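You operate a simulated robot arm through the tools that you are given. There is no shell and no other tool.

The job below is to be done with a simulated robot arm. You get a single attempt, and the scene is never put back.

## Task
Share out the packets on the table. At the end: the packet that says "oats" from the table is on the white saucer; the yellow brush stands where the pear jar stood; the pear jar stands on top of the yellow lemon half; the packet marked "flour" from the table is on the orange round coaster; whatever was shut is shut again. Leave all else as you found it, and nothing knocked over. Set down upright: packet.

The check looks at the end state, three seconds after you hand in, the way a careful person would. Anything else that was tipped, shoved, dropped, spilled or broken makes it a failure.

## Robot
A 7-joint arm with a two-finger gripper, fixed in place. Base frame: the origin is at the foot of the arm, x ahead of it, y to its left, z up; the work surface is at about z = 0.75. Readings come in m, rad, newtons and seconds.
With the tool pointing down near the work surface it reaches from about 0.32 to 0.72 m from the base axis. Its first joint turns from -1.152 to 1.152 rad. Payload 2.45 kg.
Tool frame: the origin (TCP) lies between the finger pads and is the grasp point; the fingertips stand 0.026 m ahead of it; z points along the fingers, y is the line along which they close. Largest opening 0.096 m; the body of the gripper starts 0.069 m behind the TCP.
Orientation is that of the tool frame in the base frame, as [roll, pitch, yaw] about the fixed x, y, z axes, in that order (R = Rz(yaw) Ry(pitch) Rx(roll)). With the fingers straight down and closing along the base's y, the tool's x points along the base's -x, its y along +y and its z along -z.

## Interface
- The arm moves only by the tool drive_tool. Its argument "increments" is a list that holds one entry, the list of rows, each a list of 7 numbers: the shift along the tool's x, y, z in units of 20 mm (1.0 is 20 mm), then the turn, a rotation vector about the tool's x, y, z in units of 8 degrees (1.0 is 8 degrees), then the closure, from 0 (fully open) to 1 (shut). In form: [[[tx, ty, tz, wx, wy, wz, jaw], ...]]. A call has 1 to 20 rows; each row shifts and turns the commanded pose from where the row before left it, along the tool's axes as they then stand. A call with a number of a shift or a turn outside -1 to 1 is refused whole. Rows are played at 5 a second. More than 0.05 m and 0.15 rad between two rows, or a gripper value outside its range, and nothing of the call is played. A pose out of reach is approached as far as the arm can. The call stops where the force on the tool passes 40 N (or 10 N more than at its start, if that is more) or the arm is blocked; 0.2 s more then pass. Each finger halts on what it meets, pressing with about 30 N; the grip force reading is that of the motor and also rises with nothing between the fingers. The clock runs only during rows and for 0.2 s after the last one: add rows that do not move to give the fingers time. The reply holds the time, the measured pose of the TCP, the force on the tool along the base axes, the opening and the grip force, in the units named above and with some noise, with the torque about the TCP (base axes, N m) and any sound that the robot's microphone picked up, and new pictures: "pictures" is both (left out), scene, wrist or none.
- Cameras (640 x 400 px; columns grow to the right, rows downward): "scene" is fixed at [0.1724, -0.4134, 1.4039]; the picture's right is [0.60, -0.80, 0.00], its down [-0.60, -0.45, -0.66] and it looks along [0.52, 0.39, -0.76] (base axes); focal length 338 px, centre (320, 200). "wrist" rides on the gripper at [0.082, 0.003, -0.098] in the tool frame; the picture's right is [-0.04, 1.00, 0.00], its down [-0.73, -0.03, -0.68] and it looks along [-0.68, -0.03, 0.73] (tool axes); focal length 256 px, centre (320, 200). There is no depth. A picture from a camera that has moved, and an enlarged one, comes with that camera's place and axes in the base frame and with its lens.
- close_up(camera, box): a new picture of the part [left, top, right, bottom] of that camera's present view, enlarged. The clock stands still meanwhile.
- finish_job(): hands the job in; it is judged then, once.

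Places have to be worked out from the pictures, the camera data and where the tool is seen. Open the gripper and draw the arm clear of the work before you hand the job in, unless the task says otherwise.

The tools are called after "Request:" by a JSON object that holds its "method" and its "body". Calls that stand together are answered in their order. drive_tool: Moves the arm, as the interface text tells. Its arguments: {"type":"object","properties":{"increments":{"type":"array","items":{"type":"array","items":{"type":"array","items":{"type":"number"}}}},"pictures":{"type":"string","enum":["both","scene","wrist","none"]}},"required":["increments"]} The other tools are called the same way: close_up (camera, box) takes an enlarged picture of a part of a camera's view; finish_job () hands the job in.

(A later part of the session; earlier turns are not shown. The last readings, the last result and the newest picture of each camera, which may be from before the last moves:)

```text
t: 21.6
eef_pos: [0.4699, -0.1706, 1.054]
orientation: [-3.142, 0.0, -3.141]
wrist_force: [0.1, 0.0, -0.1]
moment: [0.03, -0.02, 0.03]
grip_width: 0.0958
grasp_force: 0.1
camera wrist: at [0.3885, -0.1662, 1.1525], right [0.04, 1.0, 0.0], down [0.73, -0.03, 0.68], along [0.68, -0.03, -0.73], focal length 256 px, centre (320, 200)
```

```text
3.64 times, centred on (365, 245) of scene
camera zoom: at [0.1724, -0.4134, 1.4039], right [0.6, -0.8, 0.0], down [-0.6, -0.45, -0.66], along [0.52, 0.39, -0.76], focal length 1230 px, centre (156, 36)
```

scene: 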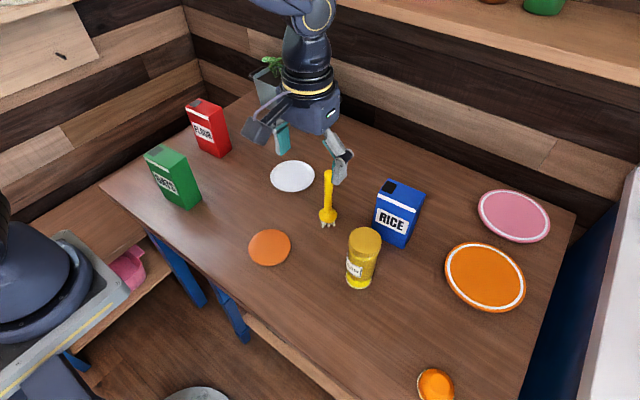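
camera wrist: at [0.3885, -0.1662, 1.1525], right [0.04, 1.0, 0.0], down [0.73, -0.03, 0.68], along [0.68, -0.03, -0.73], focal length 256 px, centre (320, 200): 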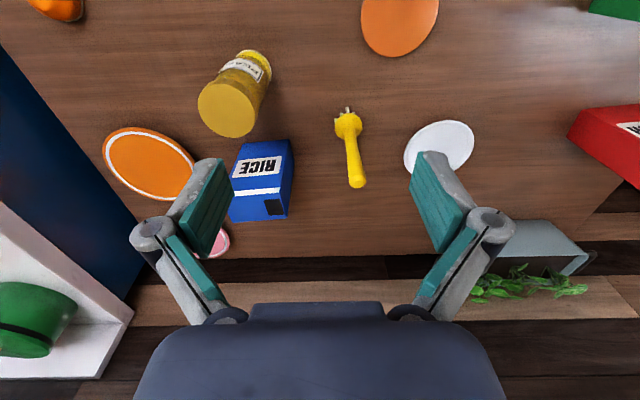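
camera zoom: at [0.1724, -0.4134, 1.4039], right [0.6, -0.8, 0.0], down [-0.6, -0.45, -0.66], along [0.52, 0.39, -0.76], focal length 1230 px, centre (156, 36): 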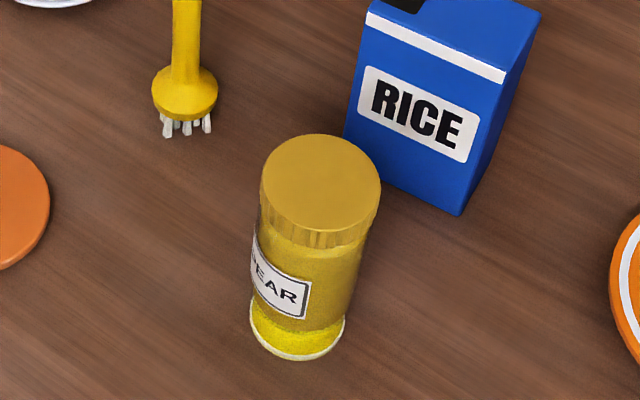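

The jar is upright on the lemon. Triangulation puts the brush axis near (0.581, -0.130), with its head at z of 0.774 and its top at 0.923. I'll move above it and go partway down for a check.

Request:
{"method": "drive_tool", "body": {"increments": [[[-0.92, 0.33, 0, 0, 0, 0, 0], [-0.92, 0.33, 0, 0, 0, 0, 0], [-0.92, 0.33, 0, 0, 0, 0, 0], [-0.92, 0.33, 0, 0, 0, 0, 0], [-0.92, 0.33, 0, 0, 0, 0, 0], [-0.92, 0.33, 0, 0, 0, 0, 0], [0, 0, 0, 0, 0, 0, 0], [0, 0, 1, 0, 0, 0, 0], [0, 0, 1, 0, 0, 0, 0], [0, 0, 1, 0, 0, 0, 0], [0, 0, 0, 0, 0, 0, 0], [0, 0, 0, 0, 0, 0, 0]]], "pictures": "both"}}

Request:
{"method": "close_up", "body": {"camera": "wrist", "box": [220, 80, 420, 205]}}

Request:
{"method": "close_up", "body": {"camera": "scene", "box": [260, 130, 420, 240]}}

```text
t: 24.2
eef_pos: [0.5805, -0.131, 0.9935]
orientation: [-3.142, 0.0, -3.14]
wrist_force: [-0.5, 0.2, 0.8]
moment: [0.01, -0.04, 0.02]
grip_width: 0.0961
grasp_force: 0.0
camera wrist: at [0.4994, -0.1268, 1.0924], right [0.04, 1.0, 0.0], down [0.73, -0.03, 0.68], along [0.68, -0.03, -0.73], focal length 256 px, centre (320, 200)
```

scene: 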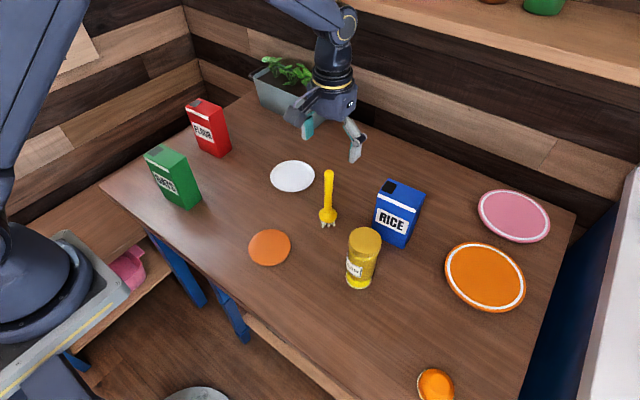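
wrist: 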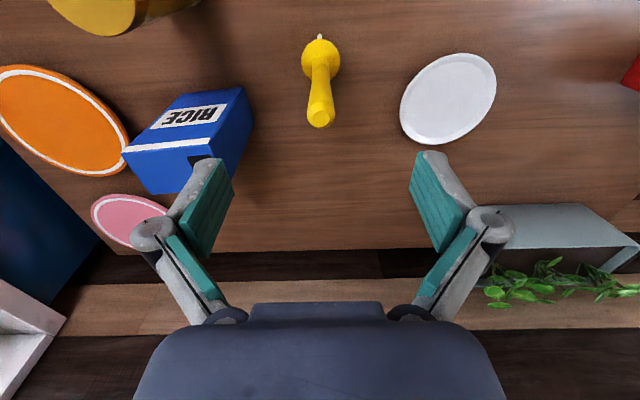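

```text
3.20 times, centred on (320, 142) of wrist
camera zoom: at [0.4994, -0.1268, 1.0924], right [0.04, 1.0, 0.0], down [0.73, -0.03, 0.68], along [0.68, -0.03, -0.73], focal length 819 px, centre (320, 384)
```

zoom: 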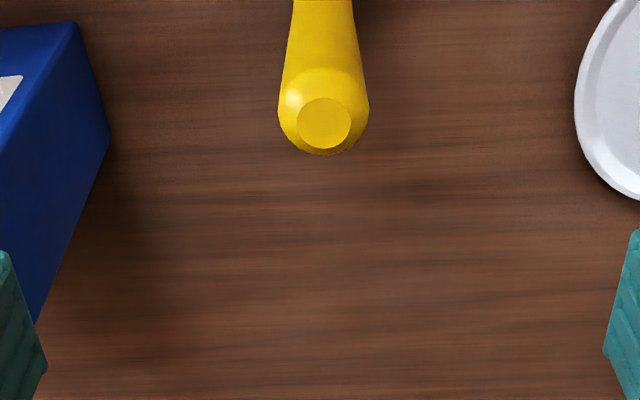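

```text
3.64 times, centred on (340, 185) of scene
camera zoom: at [0.1724, -0.4134, 1.4039], right [0.6, -0.8, 0.0], down [-0.6, -0.45, -0.66], along [0.52, 0.39, -0.76], focal length 1230 px, centre (247, 254)
```

zoom: 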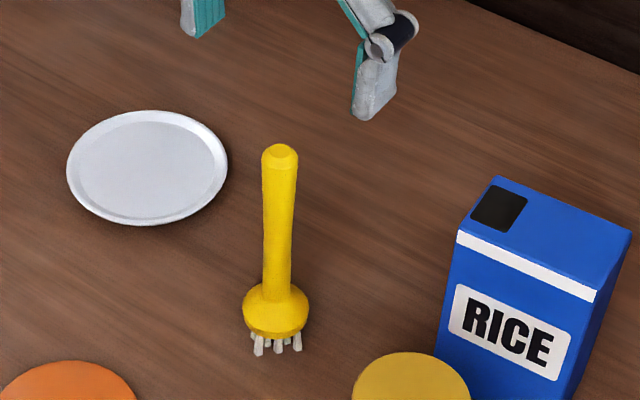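

The brush top reads (0.580, -0.129), right under the TCP. I'll go down to z of about 0.876, keeping the gripper body above the brush top, and close.

Request:
{"method": "drive_tool", "body": {"increments": [[[0, 0, 0.98, 0, 0, 0, 0], [0, 0, 0.98, 0, 0, 0, 0], [0, 0, 0.98, 0, 0, 0, 0], [0, 0, 0.98, 0, 0, 0, 0], [0, 0, 0.98, 0, 0, 0, 0], [0, 0, 0.98, 0, 0, 0, 0], [0, 0, 0, 0, 0, 0, 0]]], "pictures": "both"}}

```text
t: 25.8
eef_pos: [0.5806, -0.1308, 0.877]
orientation: [-3.141, 0.001, 3.141]
wrist_force: [0.1, 0.0, 0.3]
moment: [-0.04, -0.01, 0.02]
grip_width: 0.096
grasp_force: 0.1
camera wrist: at [0.4991, -0.1264, 0.9755], right [0.04, 1.0, 0.0], down [0.73, -0.03, 0.68], along [0.68, -0.03, -0.73], focal length 256 px, centre (320, 200)
```

scene: 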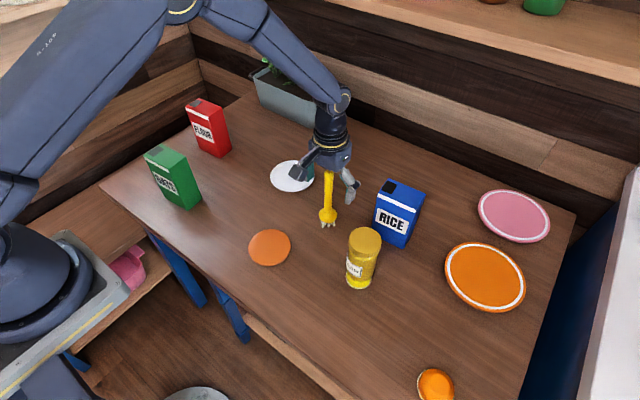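
wrist: 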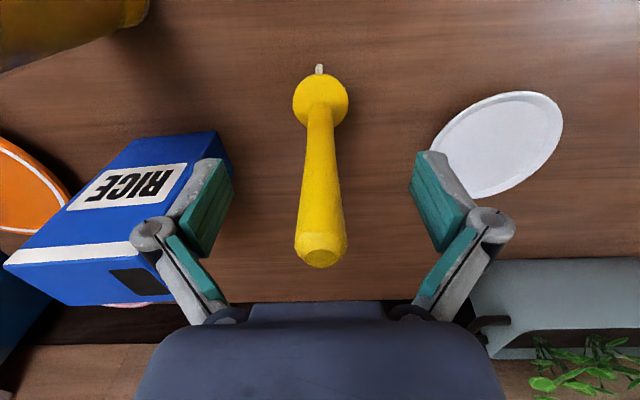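

The brush is centred between the fingers, with both clear of the rice packet and the saucer. I'll close.

Request:
{"method": "drive_tool", "body": {"increments": [[[0, 0, 0, 0, 0, 0, 0.5], [0, 0, 0, 0, 0, 0, 0.7], [0, 0, 0, 0, 0, 0, 0.85], [0, 0, 0, 0, 0, 0, 1], [0, 0, 0, 0, 0, 0, 1], [0, 0, 0, 0, 0, 0, 1], [0, 0, 0, 0, 0, 0, 1]]], "pictures": "both"}}

```text
t: 27.4
eef_pos: [0.5801, -0.1307, 0.8775]
orientation: [-3.141, 0.0, 3.141]
wrist_force: [0.3, 0.5, 0.6]
moment: [0.01, -0.03, -0.01]
grip_width: 0.019
grasp_force: 30.0
camera wrist: at [0.4991, -0.1264, 0.9757], right [0.04, 1.0, 0.0], down [0.73, -0.03, 0.68], along [0.68, -0.03, -0.73], focal length 256 px, centre (320, 200)
```

scene: 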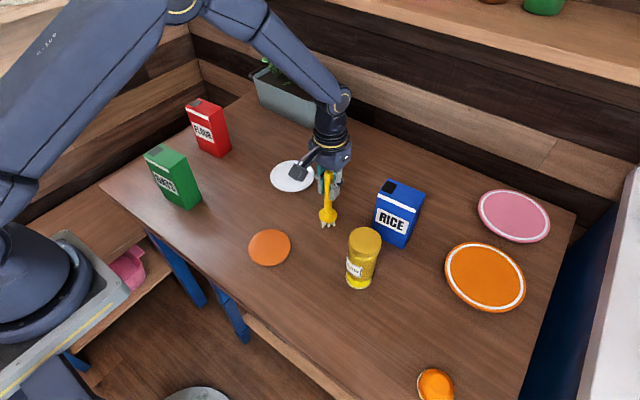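
wrist: 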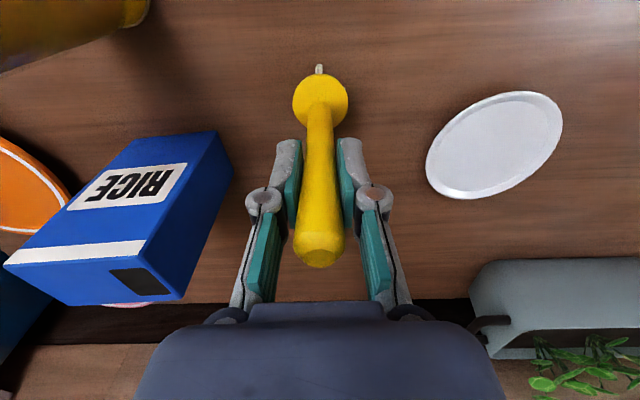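

The brush is gripped at 0.019 m width with z of about 0.8775. I'll lift 0.19 m so it clears the jar and the rice packet.

Request:
{"method": "drive_tool", "body": {"increments": [[[0, 0, -0.5, 0, 0, 0, 1], [0, 0, -1, 0, 0, 0, 1], [0, 0, -1, 0, 0, 0, 1], [0, 0, -1, 0, 0, 0, 1], [0, 0, -1, 0, 0, 0, 1], [0, 0, -1, 0, 0, 0, 1], [0, 0, -1, 0, 0, 0, 1], [0, 0, -1, 0, 0, 0, 1], [0, 0, -1, 0, 0, 0, 1], [0, 0, -1, 0, 0, 0, 1], [0, 0, 0, 0, 0, 0, 1]]], "pictures": "both"}}

```text
t: 29.8
eef_pos: [0.5809, -0.133, 1.0664]
orientation: [3.142, -0.001, 3.141]
wrist_force: [-0.5, -0.6, -1.5]
moment: [0.0, 0.0, 0.0]
grip_width: 0.0189
grasp_force: 30.4
camera wrist: at [0.4988, -0.1284, 1.1659], right [0.04, 1.0, 0.0], down [0.73, -0.03, 0.68], along [0.68, -0.03, -0.73], focal length 256 px, centre (320, 200)
```

scene: 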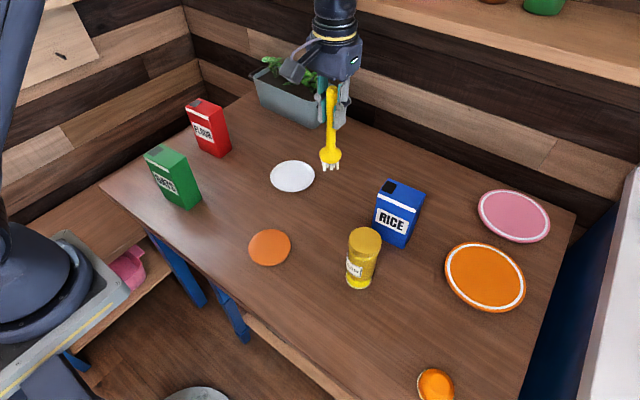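
wrist: 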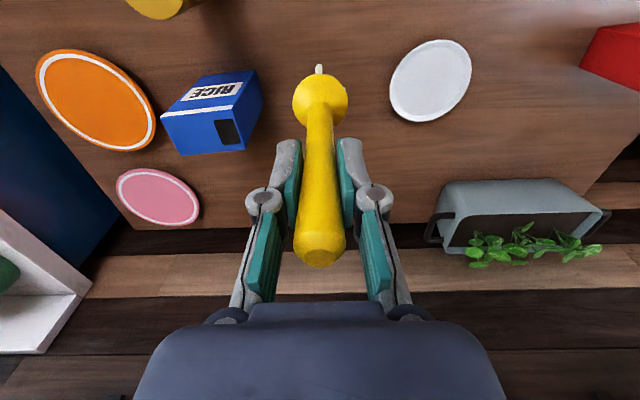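

The brush hangs vertical and clear of everything. I'll carry it over to the jar's old spot at (0.479, -0.389).

Request:
{"method": "drive_tool", "body": {"increments": [[[0.388, -1, 0, 0, 0, 0, 1], [0.388, -1, 0, 0, 0, 0, 1], [0.388, -1, 0, 0, 0, 0, 1], [0.388, -1, 0, 0, 0, 0, 1], [0.388, -1, 0, 0, 0, 0, 1], [0.388, -1, 0, 0, 0, 0, 1], [0.388, -1, 0, 0, 0, 0, 1], [0.388, -1, 0, 0, 0, 0, 1], [0.388, -1, 0, 0, 0, 0, 1], [0.388, -1, 0, 0, 0, 0, 1], [0.388, -1, 0, 0, 0, 0, 1], [0.388, -1, 0, 0, 0, 0, 1], [0.388, -1, 0, 0, 0, 0, 1], [0, 0, 0, 0, 0, 0, 1], [0, 0, 0, 0, 0, 0, 1]]], "pictures": "both"}}

```text
t: 33.0
eef_pos: [0.4792, -0.3919, 1.0656]
orientation: [3.141, -0.001, 3.142]
wrist_force: [0.3, 0.2, -1.1]
moment: [0.02, 0.06, 0.02]
grip_width: 0.0188
grasp_force: 29.9
camera wrist: at [0.3977, -0.3881, 1.1649], right [0.04, 1.0, 0.0], down [0.73, -0.03, 0.68], along [0.68, -0.03, -0.73], focal length 256 px, centre (320, 200)
```

scene: 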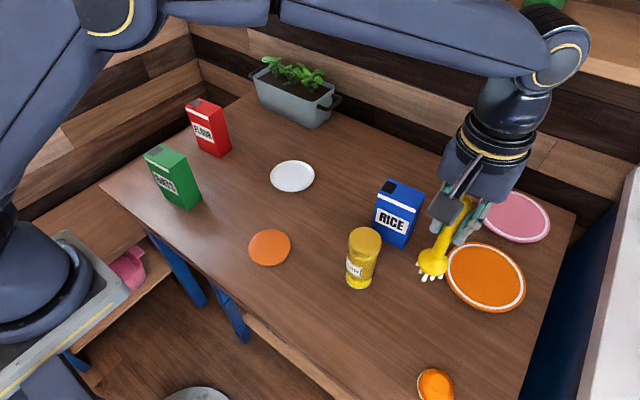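
wrist: 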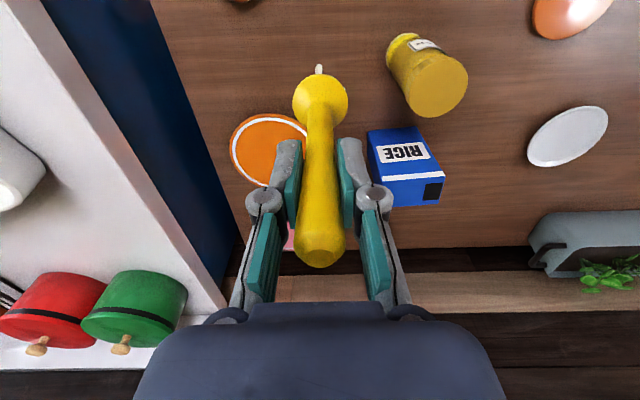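

The brush is at about (0.4795, -0.391). I'll correct 1.5 mm in y and lower it to about 1 cm above the table.

Request:
{"method": "drive_tool", "body": {"increments": [[[0, 0.08, 1, 0, 0, 0, 1], [0, 0, 1, 0, 0, 0, 1], [0, 0, 1, 0, 0, 0, 1], [0, 0, 1, 0, 0, 0, 1], [0, 0, 1, 0, 0, 0, 1], [0, 0, 1, 0, 0, 0, 1], [0, 0, 1, 0, 0, 0, 1], [0, 0, 1, 0, 0, 0, 1], [0, 0, 0.8, 0, 0, 0, 1], [0, 0, 0, 0, 0, 0, 1]]], "pictures": "both"}}

Request:
{"method": "close_up", "body": {"camera": "scene", "box": [340, 220, 480, 350]}}

```text
t: 35.2
eef_pos: [0.4795, -0.3907, 0.8907]
orientation: [-3.139, 0.0, 3.141]
wrist_force: [0.9, -0.4, -0.7]
moment: [0.02, -0.03, 0.01]
grip_width: 0.0189
grasp_force: 29.9
camera wrist: at [0.3967, -0.3861, 0.9888], right [0.04, 1.0, 0.0], down [0.73, -0.03, 0.68], along [0.68, -0.03, -0.73], focal length 256 px, centre (320, 200)
```

scene: 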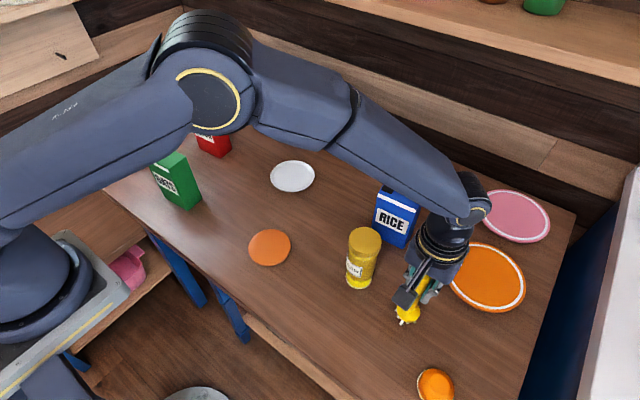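
wrist: 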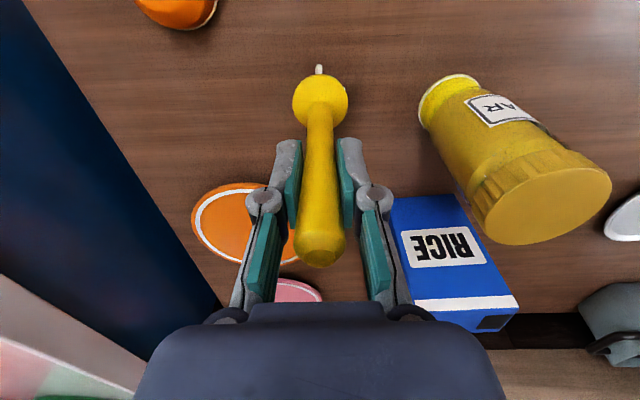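

```text
3.08 times, centred on (410, 285) of scene
camera zoom: at [0.1724, -0.4134, 1.4039], right [0.6, -0.8, 0.0], down [-0.6, -0.45, -0.66], along [0.52, 0.39, -0.76], focal length 1040 px, centre (43, -62)
```

zoom: 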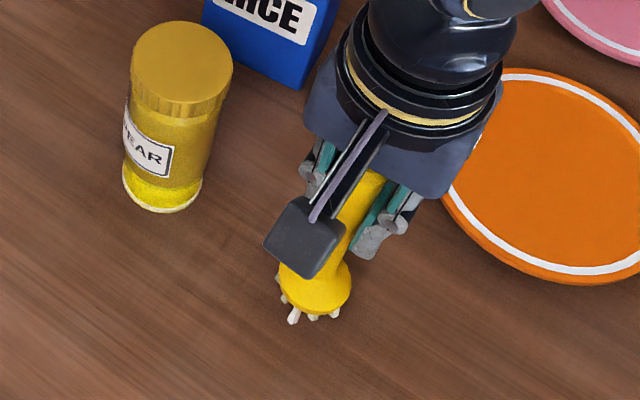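

The brush hovers just above the table with good clearance. I'll lower the last bit slowly, watching the force.

Request:
{"method": "drive_tool", "body": {"increments": [[[0, 0, 0.3, 0, 0, 0, 1], [0, 0, 0.15, 0, 0, 0, 1], [0, 0, 0.1, 0, 0, 0, 1], [0, 0, 0, 0, 0, 0, 1]]], "pictures": "none"}}

```text
t: 36.2
eef_pos: [0.4788, -0.3896, 0.8789]
orientation: [-3.14, 0.0, 3.139]
wrist_force: [0.0, -0.3, 0.2]
moment: [0.0, -0.03, 0.0]
grip_width: 0.0188
grasp_force: 29.7
```

There is no clear contact yet, so I'll continue in 1 mm steps.

Request:
{"method": "drive_tool", "body": {"increments": [[[0, 0, 0.05, 0, 0, 0, 1], [0, 0, 0.04, 0, 0, 0, 1]]], "pictures": "none"}}

```text
t: 36.8
eef_pos: [0.4791, -0.3893, 0.8771]
orientation: [3.141, 0.001, 3.14]
wrist_force: [0.2, -0.6, -0.6]
moment: [0.0, 0.0, 0.06]
grip_width: 0.0187
grasp_force: 30.4
```

Request:
{"method": "drive_tool", "body": {"increments": [[[0, 0, 0.04, 0, 0, 0, 1], [0, 0, 0.03, 0, 0, 0, 1]]], "pictures": "wrist"}}

```text
t: 37.4
eef_pos: [0.4793, -0.3893, 0.8771]
orientation: [-3.14, 0.001, -3.141]
wrist_force: [-0.8, 2.1, 9.0]
moment: [0.05, 0.14, -0.01]
grip_width: 0.0189
grasp_force: 29.6
camera wrist: at [0.3975, -0.3852, 0.9755], right [0.04, 1.0, 0.0], down [0.73, -0.03, 0.68], along [0.68, -0.03, -0.73], focal length 256 px, centre (320, 200)
```

wrist: 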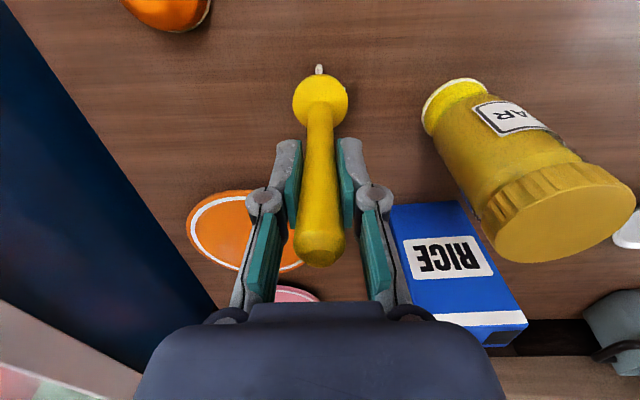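

There is contact at z of about 0.877 with 9 N. I'll ease up slightly, then open the fingers only partway so they stay clear of the jar.

Request:
{"method": "drive_tool", "body": {"increments": [[[0, 0, -0.03, 0, 0, 0, 1], [0, 0, 0, 0, 0, 0, 0.75], [0, 0, 0, 0, 0, 0, 0.65], [0, 0, 0, 0, 0, 0, 0.5], [0, 0, 0, 0, 0, 0, 0.5], [0, 0, 0, 0, 0, 0, 0.5]]], "pictures": "both"}}

```text
t: 38.8
eef_pos: [0.48, -0.3891, 0.8766]
orientation: [-3.141, 0.001, -3.141]
wrist_force: [-0.4, 0.0, 0.4]
moment: [-0.01, -0.02, -0.01]
grip_width: 0.048
grasp_force: 0.0
camera wrist: at [0.3976, -0.3851, 0.9753], right [0.04, 1.0, 0.0], down [0.73, -0.03, 0.68], along [0.68, -0.03, -0.73], focal length 256 px, centre (320, 200)
```

scene: 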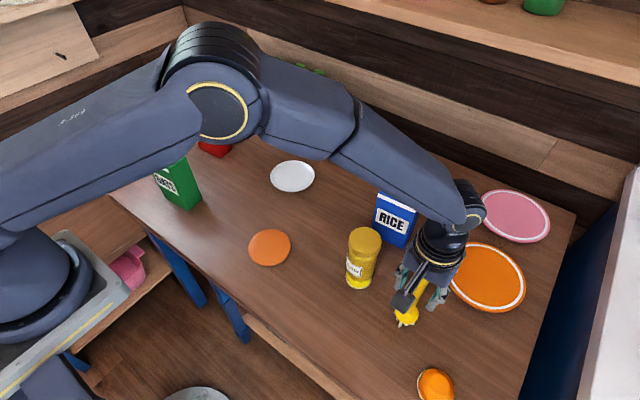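
wrist: 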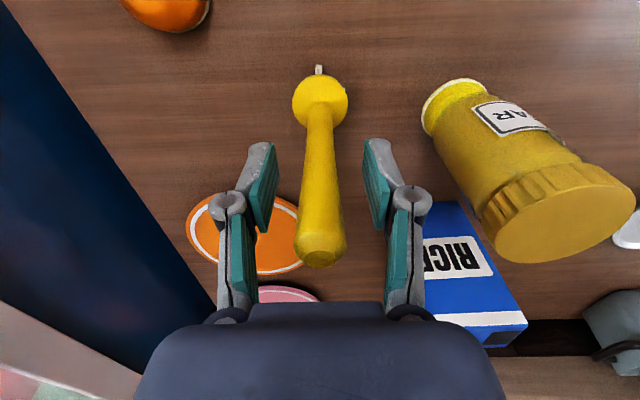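

The brush is released and standing. I'll rise straight up, then travel left with the fingers high.

Request:
{"method": "drive_tool", "body": {"increments": [[[0, 0, -0.5, 0, 0, 0, 0.5], [0, 0, -1, 0, 0, 0, 0.5], [0, 0, -1, 0, 0, 0, 0.5], [0, 0, -1, 0, 0, 0, 0.5], [0, 0, -1, 0, 0, 0, 0.5], [0, 0, -1, 0, 0, 0, 0.5], [0, 0, -1, 0, 0, 0, 0.5], [0, 0, -1, 0, 0, 0, 0.5], [0, 0, -1, 0, 0, 0, 0.5], [0, 0, 0, 0, 0, 0, 0], [0.5, 1, 0, 0, 0, 0, 0], [0.5, 1, 0, 0, 0, 0, 0], [0.5, 1, 0, 0, 0, 0, 0], [0.5, 1, 0, 0, 0, 0, 0], [0, 1, 0, 0, 0, 0, 0], [0, 1, 0, 0, 0, 0, 0], [0, 1, 0, 0, 0, 0, 0], [0, 1, 0, 0, 0, 0, 0], [0, 1, 0, 0, 0, 0, 0], [0, 1, 0, 0, 0, 0, 0]]], "pictures": "scene"}}

Request:
{"method": "close_up", "body": {"camera": "scene", "box": [320, 200, 480, 340]}}

```text
t: 43.0
eef_pos: [0.4393, -0.1895, 1.0462]
orientation: [-3.141, -0.001, 3.141]
wrist_force: [-0.3, -0.7, -0.2]
moment: [-0.05, -0.02, -0.04]
grip_width: 0.0961
grasp_force: 0.1
```

scene: 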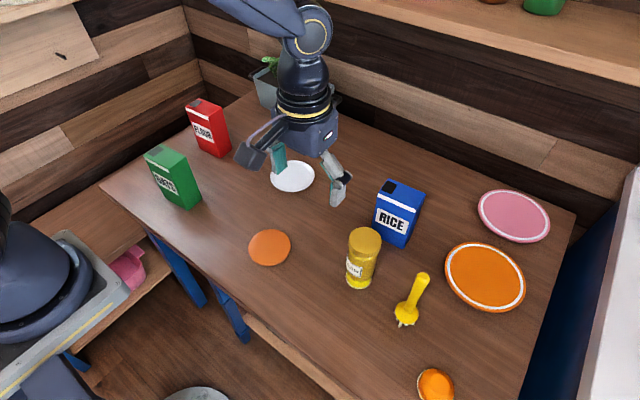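

```text
2.86 times, centred on (400, 270) of scene
camera zoom: at [0.1724, -0.4134, 1.4039], right [0.6, -0.8, 0.0], down [-0.6, -0.45, -0.66], along [0.52, 0.39, -0.76], focal length 966 px, centre (91, 0)
```

zoom: 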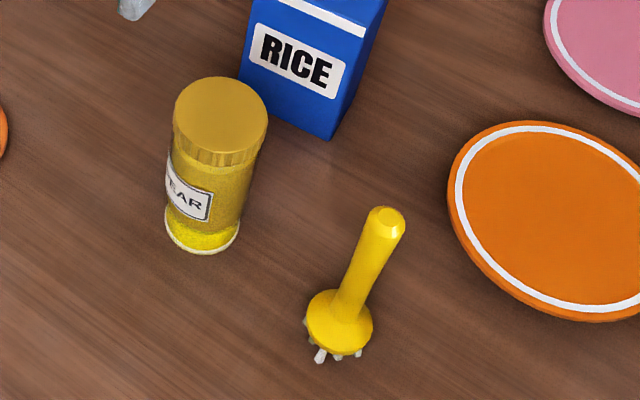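

The brush is upright at the jar's old spot and the jar is on the lemon. I'll move left toward the oats and flour packets to measure them.

Request:
{"method": "drive_tool", "body": {"increments": [[[0.2, 1, 0, 0, 0, 0, 0], [0.2, 1, 0, 0, 0, 0, 0], [0.2, 1, 0, 0, 0, 0, 0], [0.2, 1, 0, 0, 0, 0, 0], [0.2, 1, 0, 0, 0, 0, 0], [0.2, 1, 0, 0, 0, 0, 0], [0.2, 1, 0, 0, 0, 0, 0], [0.2, 1, 0, 0, 0, 0, 0], [0.2, 1, 0, 0, 0, 0, 0], [0.2, 1, 0, 0, 0, 0, 0], [0.2, 1, 0, 0, 0, 0, 0], [0.2, 1, 0, 0, 0, 0, 0], [0.2, 1, 0, 0, 0, 0, 0], [0.2, 1, 0, 0, 0, 0, 0], [0.2, 1, 0, 0, 0, 0, 0], [0.2, 1, 0, 0, 0, 0, 0], [0.2, 1, 0, 0, 0, 0, 0], [0.2, 1, 0, 0, 0, 0, 0], [0, 0, 0, 0, 0, 0, 0], [0, 0, 0, 0, 0, 0, 0]]], "pictures": "both"}}

Request:
{"method": "close_up", "body": {"camera": "wrist", "box": [300, 40, 500, 280]}}

Request:
{"method": "close_up", "body": {"camera": "wrist", "box": [120, 60, 440, 260]}}

```text
t: 47.2
eef_pos: [0.3676, 0.1705, 1.0455]
orientation: [-3.141, 0.0, 3.14]
wrist_force: [0.1, 0.1, 0.5]
moment: [0.01, -0.03, 0.0]
grip_width: 0.0961
grasp_force: 0.0
camera wrist: at [0.2862, 0.1742, 1.145], right [0.04, 1.0, 0.0], down [0.73, -0.03, 0.68], along [0.68, -0.03, -0.73], focal length 256 px, centre (320, 200)
```

scene: 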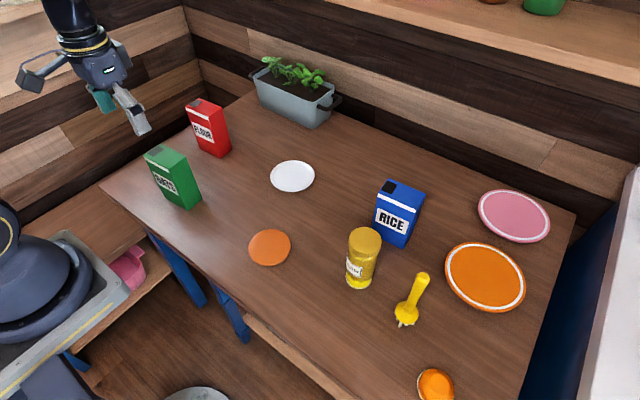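
wrist: 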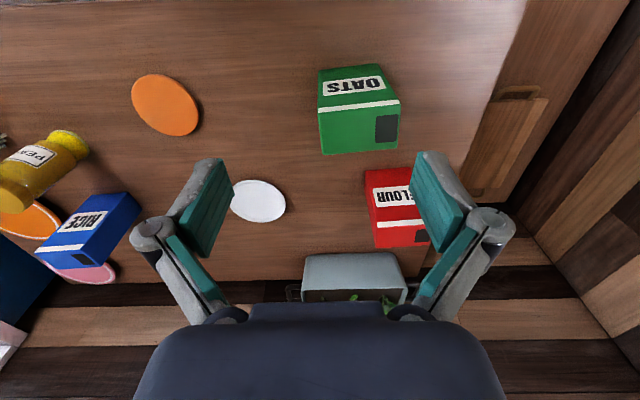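

```text
1.67 times, centred on (400, 160) of wrist
camera zoom: at [0.2862, 0.1742, 1.145], right [0.04, 1.0, 0.0], down [0.73, -0.03, 0.68], along [0.68, -0.03, -0.73], focal length 427 px, centre (187, 267)
```

zoom: 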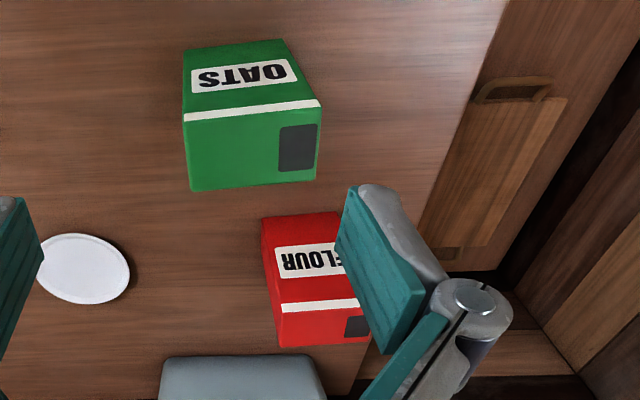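

```text
2.00 times, centred on (280, 160) of wrist
camera zoom: at [0.2862, 0.1742, 1.145], right [0.04, 1.0, 0.0], down [0.73, -0.03, 0.68], along [0.68, -0.03, -0.73], focal length 512 px, centre (400, 280)
```

zoom: 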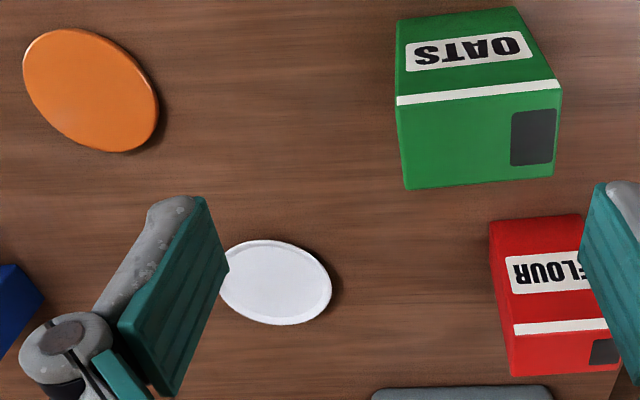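

The oats top face measures about 0.051 × 0.084 with its centre near (0.422, 0.211), a yaw of about 4° and its top at z of about 0.893. I'll move above it and turn the tool about -94° so the fingers close across the thin side.

Request:
{"method": "drive_tool", "body": {"increments": [[[-0.893, 0.663, 0, 0, 0, 0, 0], [-0.893, 0.663, 0, 0, 0, 0, 0], [-0.893, 0.663, 0, 0, 0, 0, 0], [0, 0, 0, 0, 0, -0.981, 0], [0, 0, 0, 0, 0, -0.981, 0], [0, 0, 0, 0, 0, -0.981, 0], [0, 0, 0, 0, 0, -0.981, 0], [0, 0, 0, 0, 0, -0.981, 0], [0, 0, 0, 0, 0, -0.981, 0], [0, 0, 0, 0, 0, -0.981, 0], [0, 0, 0, 0, 0, -0.981, 0], [0, 0, 0, 0, 0, -0.981, 0], [0, 0, 0, 0, 0, -0.981, 0], [0, 0, 0, 0, 0, -0.981, 0], [0, 0, 0, 0, 0, -0.981, 0], [0, 0, 0, 0, 0, 0, 0], [0, 0, 0, 0, 0, 0, 0]]], "pictures": "both"}}

```text
t: 50.8
eef_pos: [0.4205, 0.2103, 1.0466]
orientation: [-3.141, -0.001, -1.497]
wrist_force: [0.3, -0.1, -0.3]
moment: [0.01, 0.02, 0.01]
grip_width: 0.0957
grasp_force: 0.0
camera wrist: at [0.4236, 0.1298, 1.1457], right [-1.0, -0.03, 0.0], down [-0.02, 0.73, 0.68], along [-0.02, 0.68, -0.73], focal length 256 px, centre (320, 200)
```

scene: 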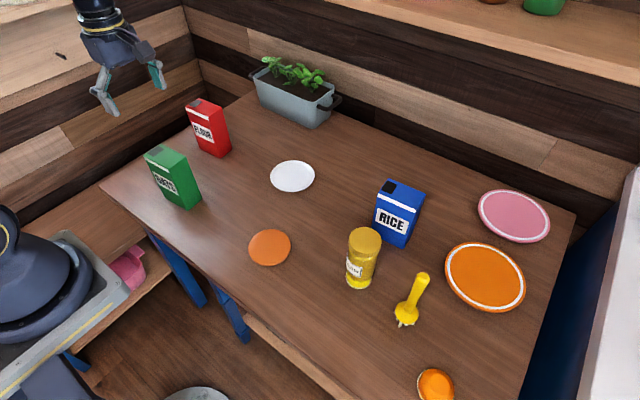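
wrist: 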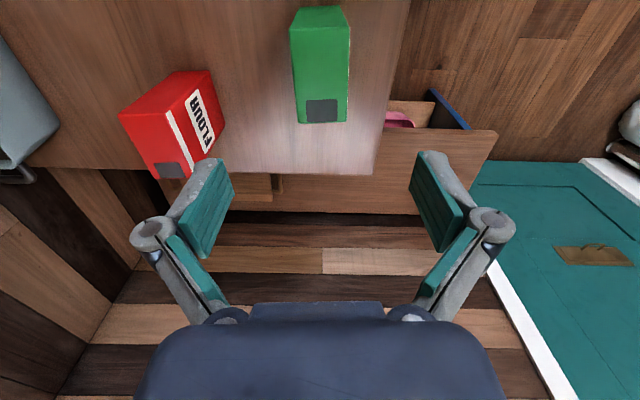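

The turn worked (yaw -1.497). I'll enlarge the view of the oats packet to check centring before I go down.

Request:
{"method": "close_up", "body": {"camera": "wrist", "box": [250, 0, 410, 130]}}

Request:
{"method": "close_up", "body": {"camera": "wrist", "box": [110, 60, 240, 190]}}

```text
3.08 times, centred on (330, 65) of wrist
camera zoom: at [0.4236, 0.1298, 1.1457], right [-1.0, -0.03, 0.0], down [-0.02, 0.73, 0.68], along [-0.02, 0.68, -0.73], focal length 788 px, centre (289, 615)
```

zoom: 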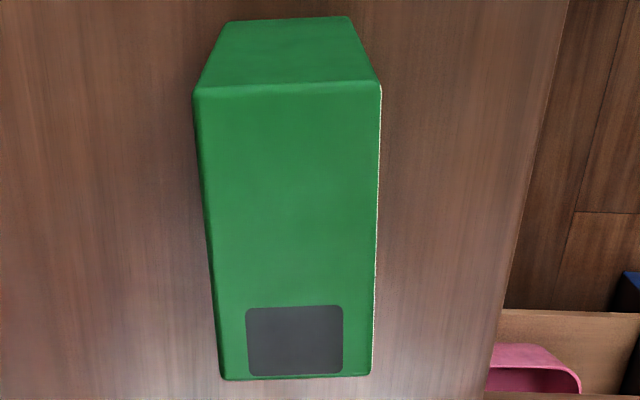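

```text
3.08 times, centred on (175, 125) of wrist
camera zoom: at [0.4236, 0.1298, 1.1457], right [-1.0, -0.03, 0.0], down [-0.02, 0.73, 0.68], along [-0.02, 0.68, -0.73], focal length 788 px, centre (766, 431)
```

zoom: 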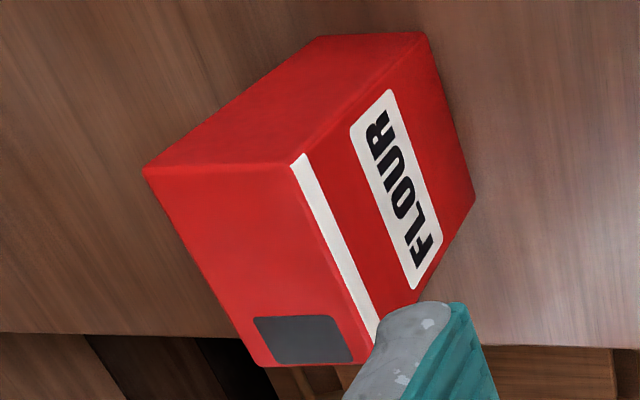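

The oats centre reads (0.420, 0.2125), against a TCP of (0.4206, 0.2118), so it is well centred. I'll go down to z of about 0.842.

Request:
{"method": "drive_tool", "body": {"increments": [[[0, 0, 1, 0, 0, 0, 0], [0, 0, 1, 0, 0, 0, 0], [0, 0, 1, 0, 0, 0, 0], [0, 0, 1, 0, 0, 0, 0], [0, 0, 1, 0, 0, 0, 0], [0, 0, 1, 0, 0, 0, 0], [0, 0, 1, 0, 0, 0, 0], [0, 0, 1, 0, 0, 0, 0], [0, 0, 1, 0, 0, 0, 0], [0, 0, 1, 0, 0, 0, 0], [0, 0, 0.22, 0, 0, 0, 0], [0, 0, 0, 0, 0, 0, 0]]], "pictures": "both"}}

```text
t: 53.4
eef_pos: [0.4214, 0.211, 0.8426]
orientation: [3.141, -0.001, -1.498]
wrist_force: [-0.1, 0.8, 0.8]
moment: [0.03, 0.0, -0.01]
grip_width: 0.096
grasp_force: 0.1
camera wrist: at [0.4236, 0.1301, 0.9421], right [-1.0, -0.03, 0.0], down [-0.02, 0.73, 0.68], along [-0.02, 0.68, -0.73], focal length 256 px, centre (320, 200)
```

scene: 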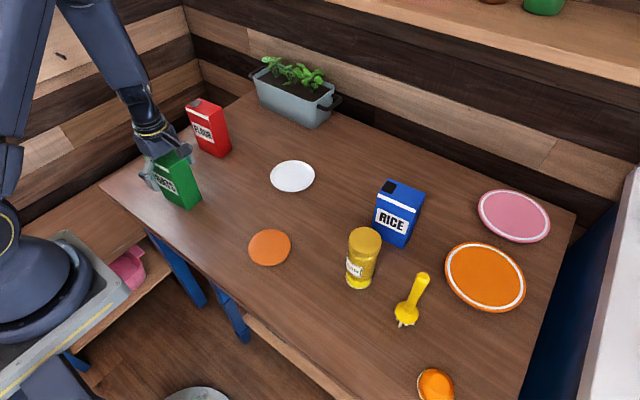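
wrist: 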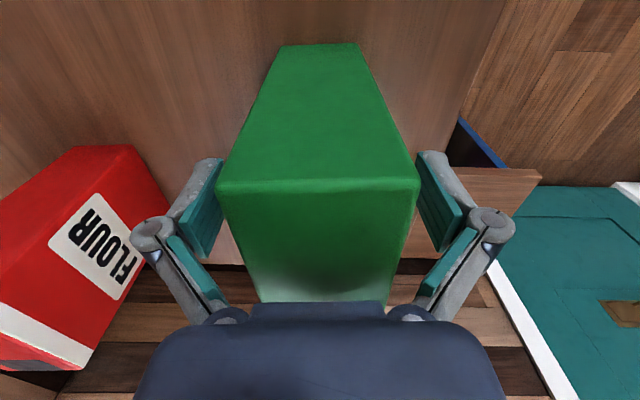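

The packet is between the fingers. I'll close the gripper.

Request:
{"method": "drive_tool", "body": {"increments": [[[0, 0, 0, 0, 0, 0, 0.3], [0, 0, 0, 0, 0, 0, 0.45], [0, 0, 0, 0, 0, 0, 1], [0, 0, 0, 0, 0, 0, 1], [0, 0, 0, 0, 0, 0, 1], [0, 0, 0, 0, 0, 0, 1]]], "pictures": "wrist"}}

```text
t: 54.8
eef_pos: [0.4219, 0.2112, 0.8434]
orientation: [-3.14, 0.002, -1.497]
wrist_force: [-0.5, 0.1, 0.3]
moment: [0.05, -0.01, 0.06]
grip_width: 0.052
grasp_force: 29.7
camera wrist: at [0.4235, 0.1301, 0.9423], right [-1.0, -0.03, 0.0], down [-0.02, 0.73, 0.68], along [-0.02, 0.68, -0.73], focal length 256 px, centre (320, 200)
```

wrist: 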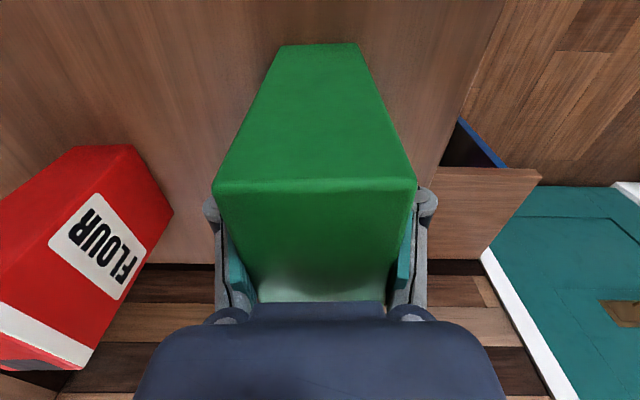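

The packet is gripped at 0.052 m. I'll lift it about 9 cm and check how it hangs.

Request:
{"method": "drive_tool", "body": {"increments": [[[0, 0, -0.25, 0, 0, 0, 1], [0, 0, -0.5, 0, 0, 0, 1], [0, 0, -1, 0, 0, 0, 1], [0, 0, -1, 0, 0, 0, 1], [0, 0, -1, 0, 0, 0, 1], [0, 0, -0.75, 0, 0, 0, 1], [0, 0, 0, 0, 0, 0, 1], [0, 0, 0, 0, 0, 0, 1]]], "pictures": "both"}}

Request:
{"method": "close_up", "body": {"camera": "scene", "box": [262, 150, 322, 200]}}

```text
t: 56.6
eef_pos: [0.4201, 0.2093, 0.9334]
orientation: [3.14, -0.001, -1.497]
wrist_force: [-0.3, 0.0, -1.6]
moment: [-0.01, 0.02, 0.0]
grip_width: 0.0514
grasp_force: 29.9
camera wrist: at [0.4235, 0.1295, 1.032], right [-1.0, -0.03, 0.0], down [-0.02, 0.73, 0.68], along [-0.02, 0.68, -0.73], focal length 256 px, centre (320, 200)
```

scene: 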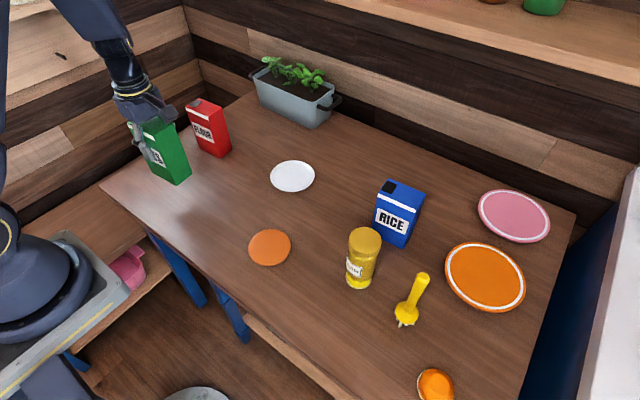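
wrist: 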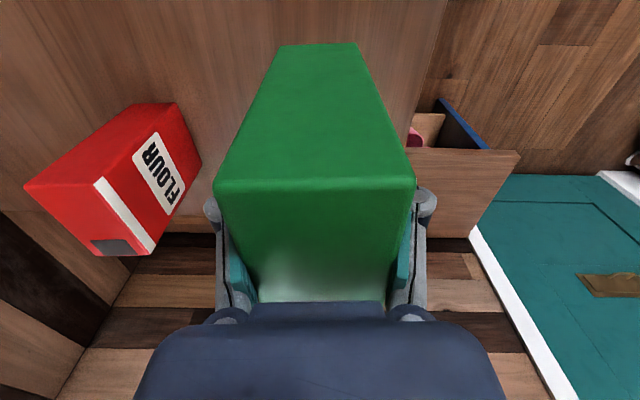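

```text
8.00 times, centred on (292, 175) of scene
camera zoom: at [0.1724, -0.4134, 1.4039], right [0.6, -0.8, 0.0], down [-0.6, -0.45, -0.66], along [0.52, 0.39, -0.76], focal length 2705 px, centre (544, 400)
```

zoom: 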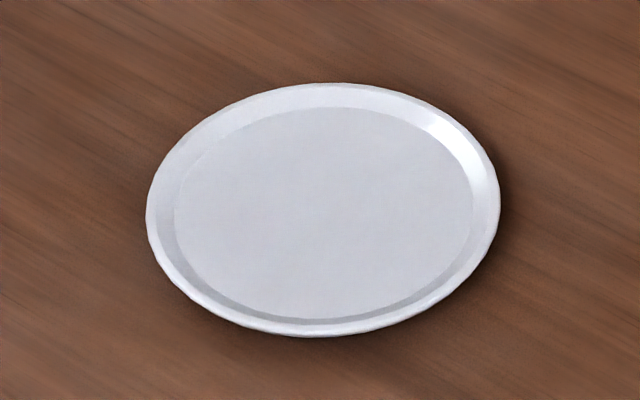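

The packet hangs straight. Combining the views, the saucer centre is about (0.6455, 0.0335). I'll carry the packet over it at this height.

Request:
{"method": "drive_tool", "body": {"increments": [[[0.8823, -0.9605, 0, 0, 0, 0, 1], [0.8823, -0.9605, 0, 0, 0, 0, 1], [0.8823, -0.9605, 0, 0, 0, 0, 1], [0.8823, -0.9605, 0, 0, 0, 0, 1], [0.8823, -0.9605, 0, 0, 0, 0, 1], [0.8823, -0.9605, 0, 0, 0, 0, 1], [0.8823, -0.9605, 0, 0, 0, 0, 1], [0.8823, -0.9605, 0, 0, 0, 0, 1], [0.8823, -0.9605, 0, 0, 0, 0, 1], [0.8823, -0.9605, 0, 0, 0, 0, 1], [0.8823, -0.9605, 0, 0, 0, 0, 1], [0, 0, 0, 0, 0, 0, 1], [0, 0, 0, 0, 0, 0, 1]]], "pictures": "both"}}

Request:
{"method": "close_up", "body": {"camera": "scene", "box": [240, 110, 352, 210]}}

Request:
{"method": "close_up", "body": {"camera": "wrist", "box": [200, 0, 440, 200]}}

```text
t: 59.4
eef_pos: [0.6451, 0.0324, 0.9331]
orientation: [-3.141, -0.001, -1.498]
wrist_force: [0.5, 0.2, -1.8]
moment: [0.0, -0.02, 0.03]
grip_width: 0.0513
grasp_force: 30.3
camera wrist: at [0.6488, -0.0492, 1.0312], right [-1.0, -0.03, 0.0], down [-0.02, 0.73, 0.68], along [-0.02, 0.68, -0.73], focal length 256 px, centre (320, 200)
```

scene: 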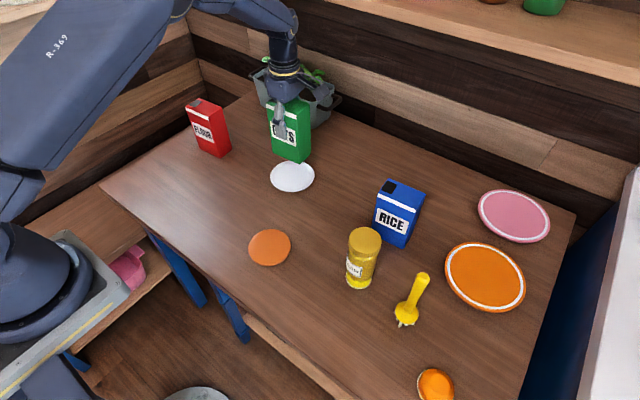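
wrist: 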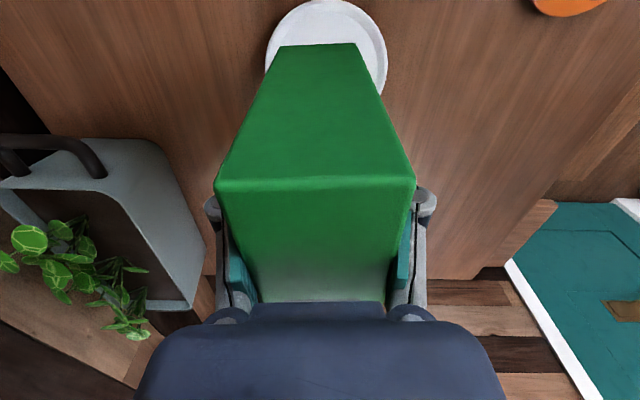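

```text
4.00 times, centred on (296, 160) of scene
camera zoom: at [0.1724, -0.4134, 1.4039], right [0.6, -0.8, 0.0], down [-0.6, -0.45, -0.66], along [0.52, 0.39, -0.76], focal length 1352 px, centre (416, 360)
```

zoom: 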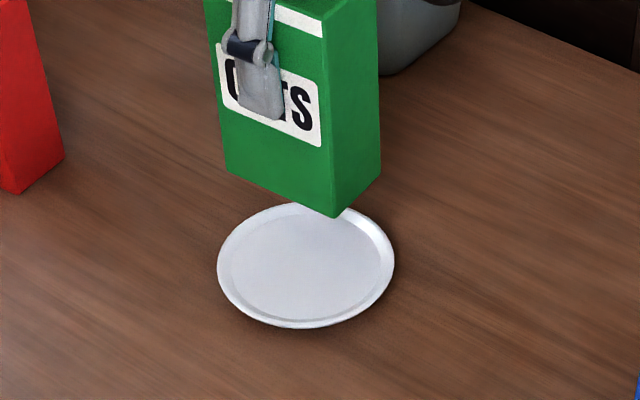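

```text
2.00 times, centred on (320, 100) of wrist
camera zoom: at [0.6488, -0.0492, 1.0312], right [-1.0, -0.03, 0.0], down [-0.02, 0.73, 0.68], along [-0.02, 0.68, -0.73], focal length 512 px, centre (320, 400)
```

zoom: 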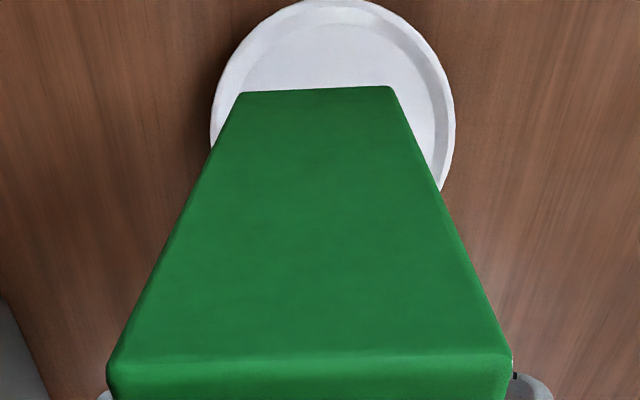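

Comparing the packet and saucer directly in both views, the packet is about 5 mm too far in +x. I'll correct that, then lower to roughly 2 cm above the saucer and look again.

Request:
{"method": "drive_tool", "body": {"increments": [[[-0.07, 0.245, 0, 0, 0, 0, 1], [0, 0, 0.75, 0, 0, 0, 1], [0, 0, 0.75, 0, 0, 0, 1], [0, 0, 0.75, 0, 0, 0, 1], [0, 0, 0.5, 0, 0, 0, 1], [0, 0, 0, 0, 0, 0, 1], [0, 0, 0, 0, 0, 0, 1]]], "pictures": "both"}}

Request:
{"method": "close_up", "body": {"camera": "scene", "box": [240, 110, 352, 210]}}

Request:
{"method": "close_up", "body": {"camera": "wrist", "box": [220, 0, 420, 125]}}

```text
t: 61.0
eef_pos: [0.6407, 0.0331, 0.8782]
orientation: [-3.141, 0.0, -1.497]
wrist_force: [0.3, 0.3, -1.7]
moment: [0.0, -0.01, -0.02]
grip_width: 0.0512
grasp_force: 29.9
camera wrist: at [0.6445, -0.0479, 0.9764], right [-1.0, -0.03, 0.0], down [-0.02, 0.73, 0.68], along [-0.02, 0.68, -0.73], focal length 256 px, centre (320, 200)
```

scene: 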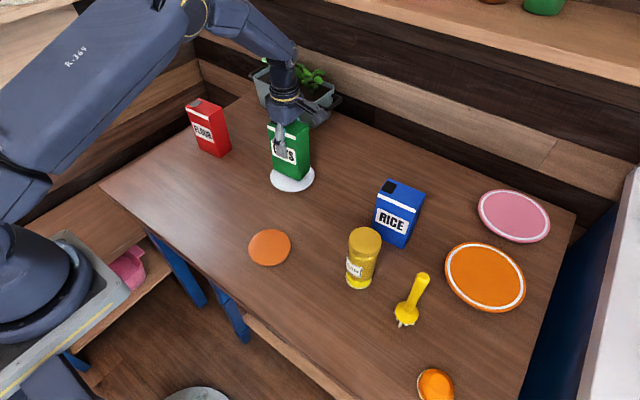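
wrist: 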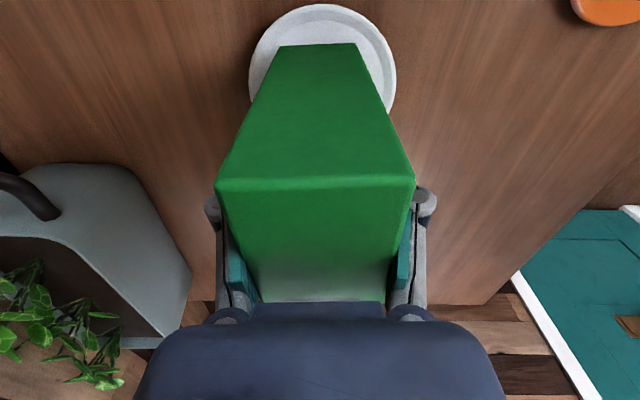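

```text
4.00 times, centred on (296, 160) of scene
camera zoom: at [0.1724, -0.4134, 1.4039], right [0.6, -0.8, 0.0], down [-0.6, -0.45, -0.66], along [0.52, 0.39, -0.76], focal length 1352 px, centre (416, 360)
```

zoom: 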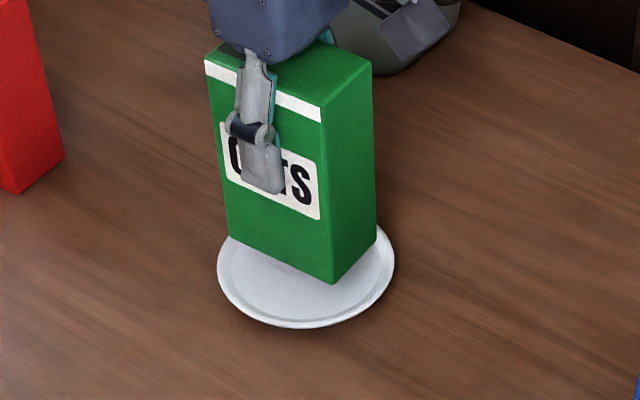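

```text
3.20 times, centred on (320, 62) of wrist
camera zoom: at [0.6445, -0.0479, 0.9764], right [-1.0, -0.03, 0.0], down [-0.02, 0.73, 0.68], along [-0.02, 0.68, -0.73], focal length 819 px, centre (320, 640)
```

zoom: 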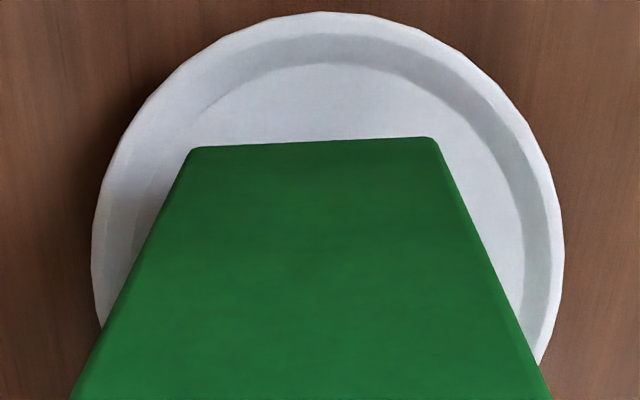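

The packet is now centred on the saucer to within 1–2 mm in both views. I'll lower carefully to contact.

Request:
{"method": "drive_tool", "body": {"increments": [[[0, 0, 0.5, 0, 0, 0, 1], [0, 0, 0.4, 0, 0, 0, 1], [0, 0, 0.15, 0, 0, 0, 1], [0, 0, 0.1, 0, 0, 0, 1], [0, 0, 0, 0, 0, 0, 1]]], "pictures": "none"}}

```text
t: 62.4
eef_pos: [0.6425, 0.0339, 0.8578]
orientation: [-3.138, 0.003, -1.501]
wrist_force: [-5.2, -1.0, 10.1]
moment: [-0.06, 0.42, 0.02]
grip_width: 0.0513
grasp_force: 30.1
stopped in row 5: the force on the tool passed its limit at 41 N (the readings are from after the stop); the commanded pose is now the measured one
```

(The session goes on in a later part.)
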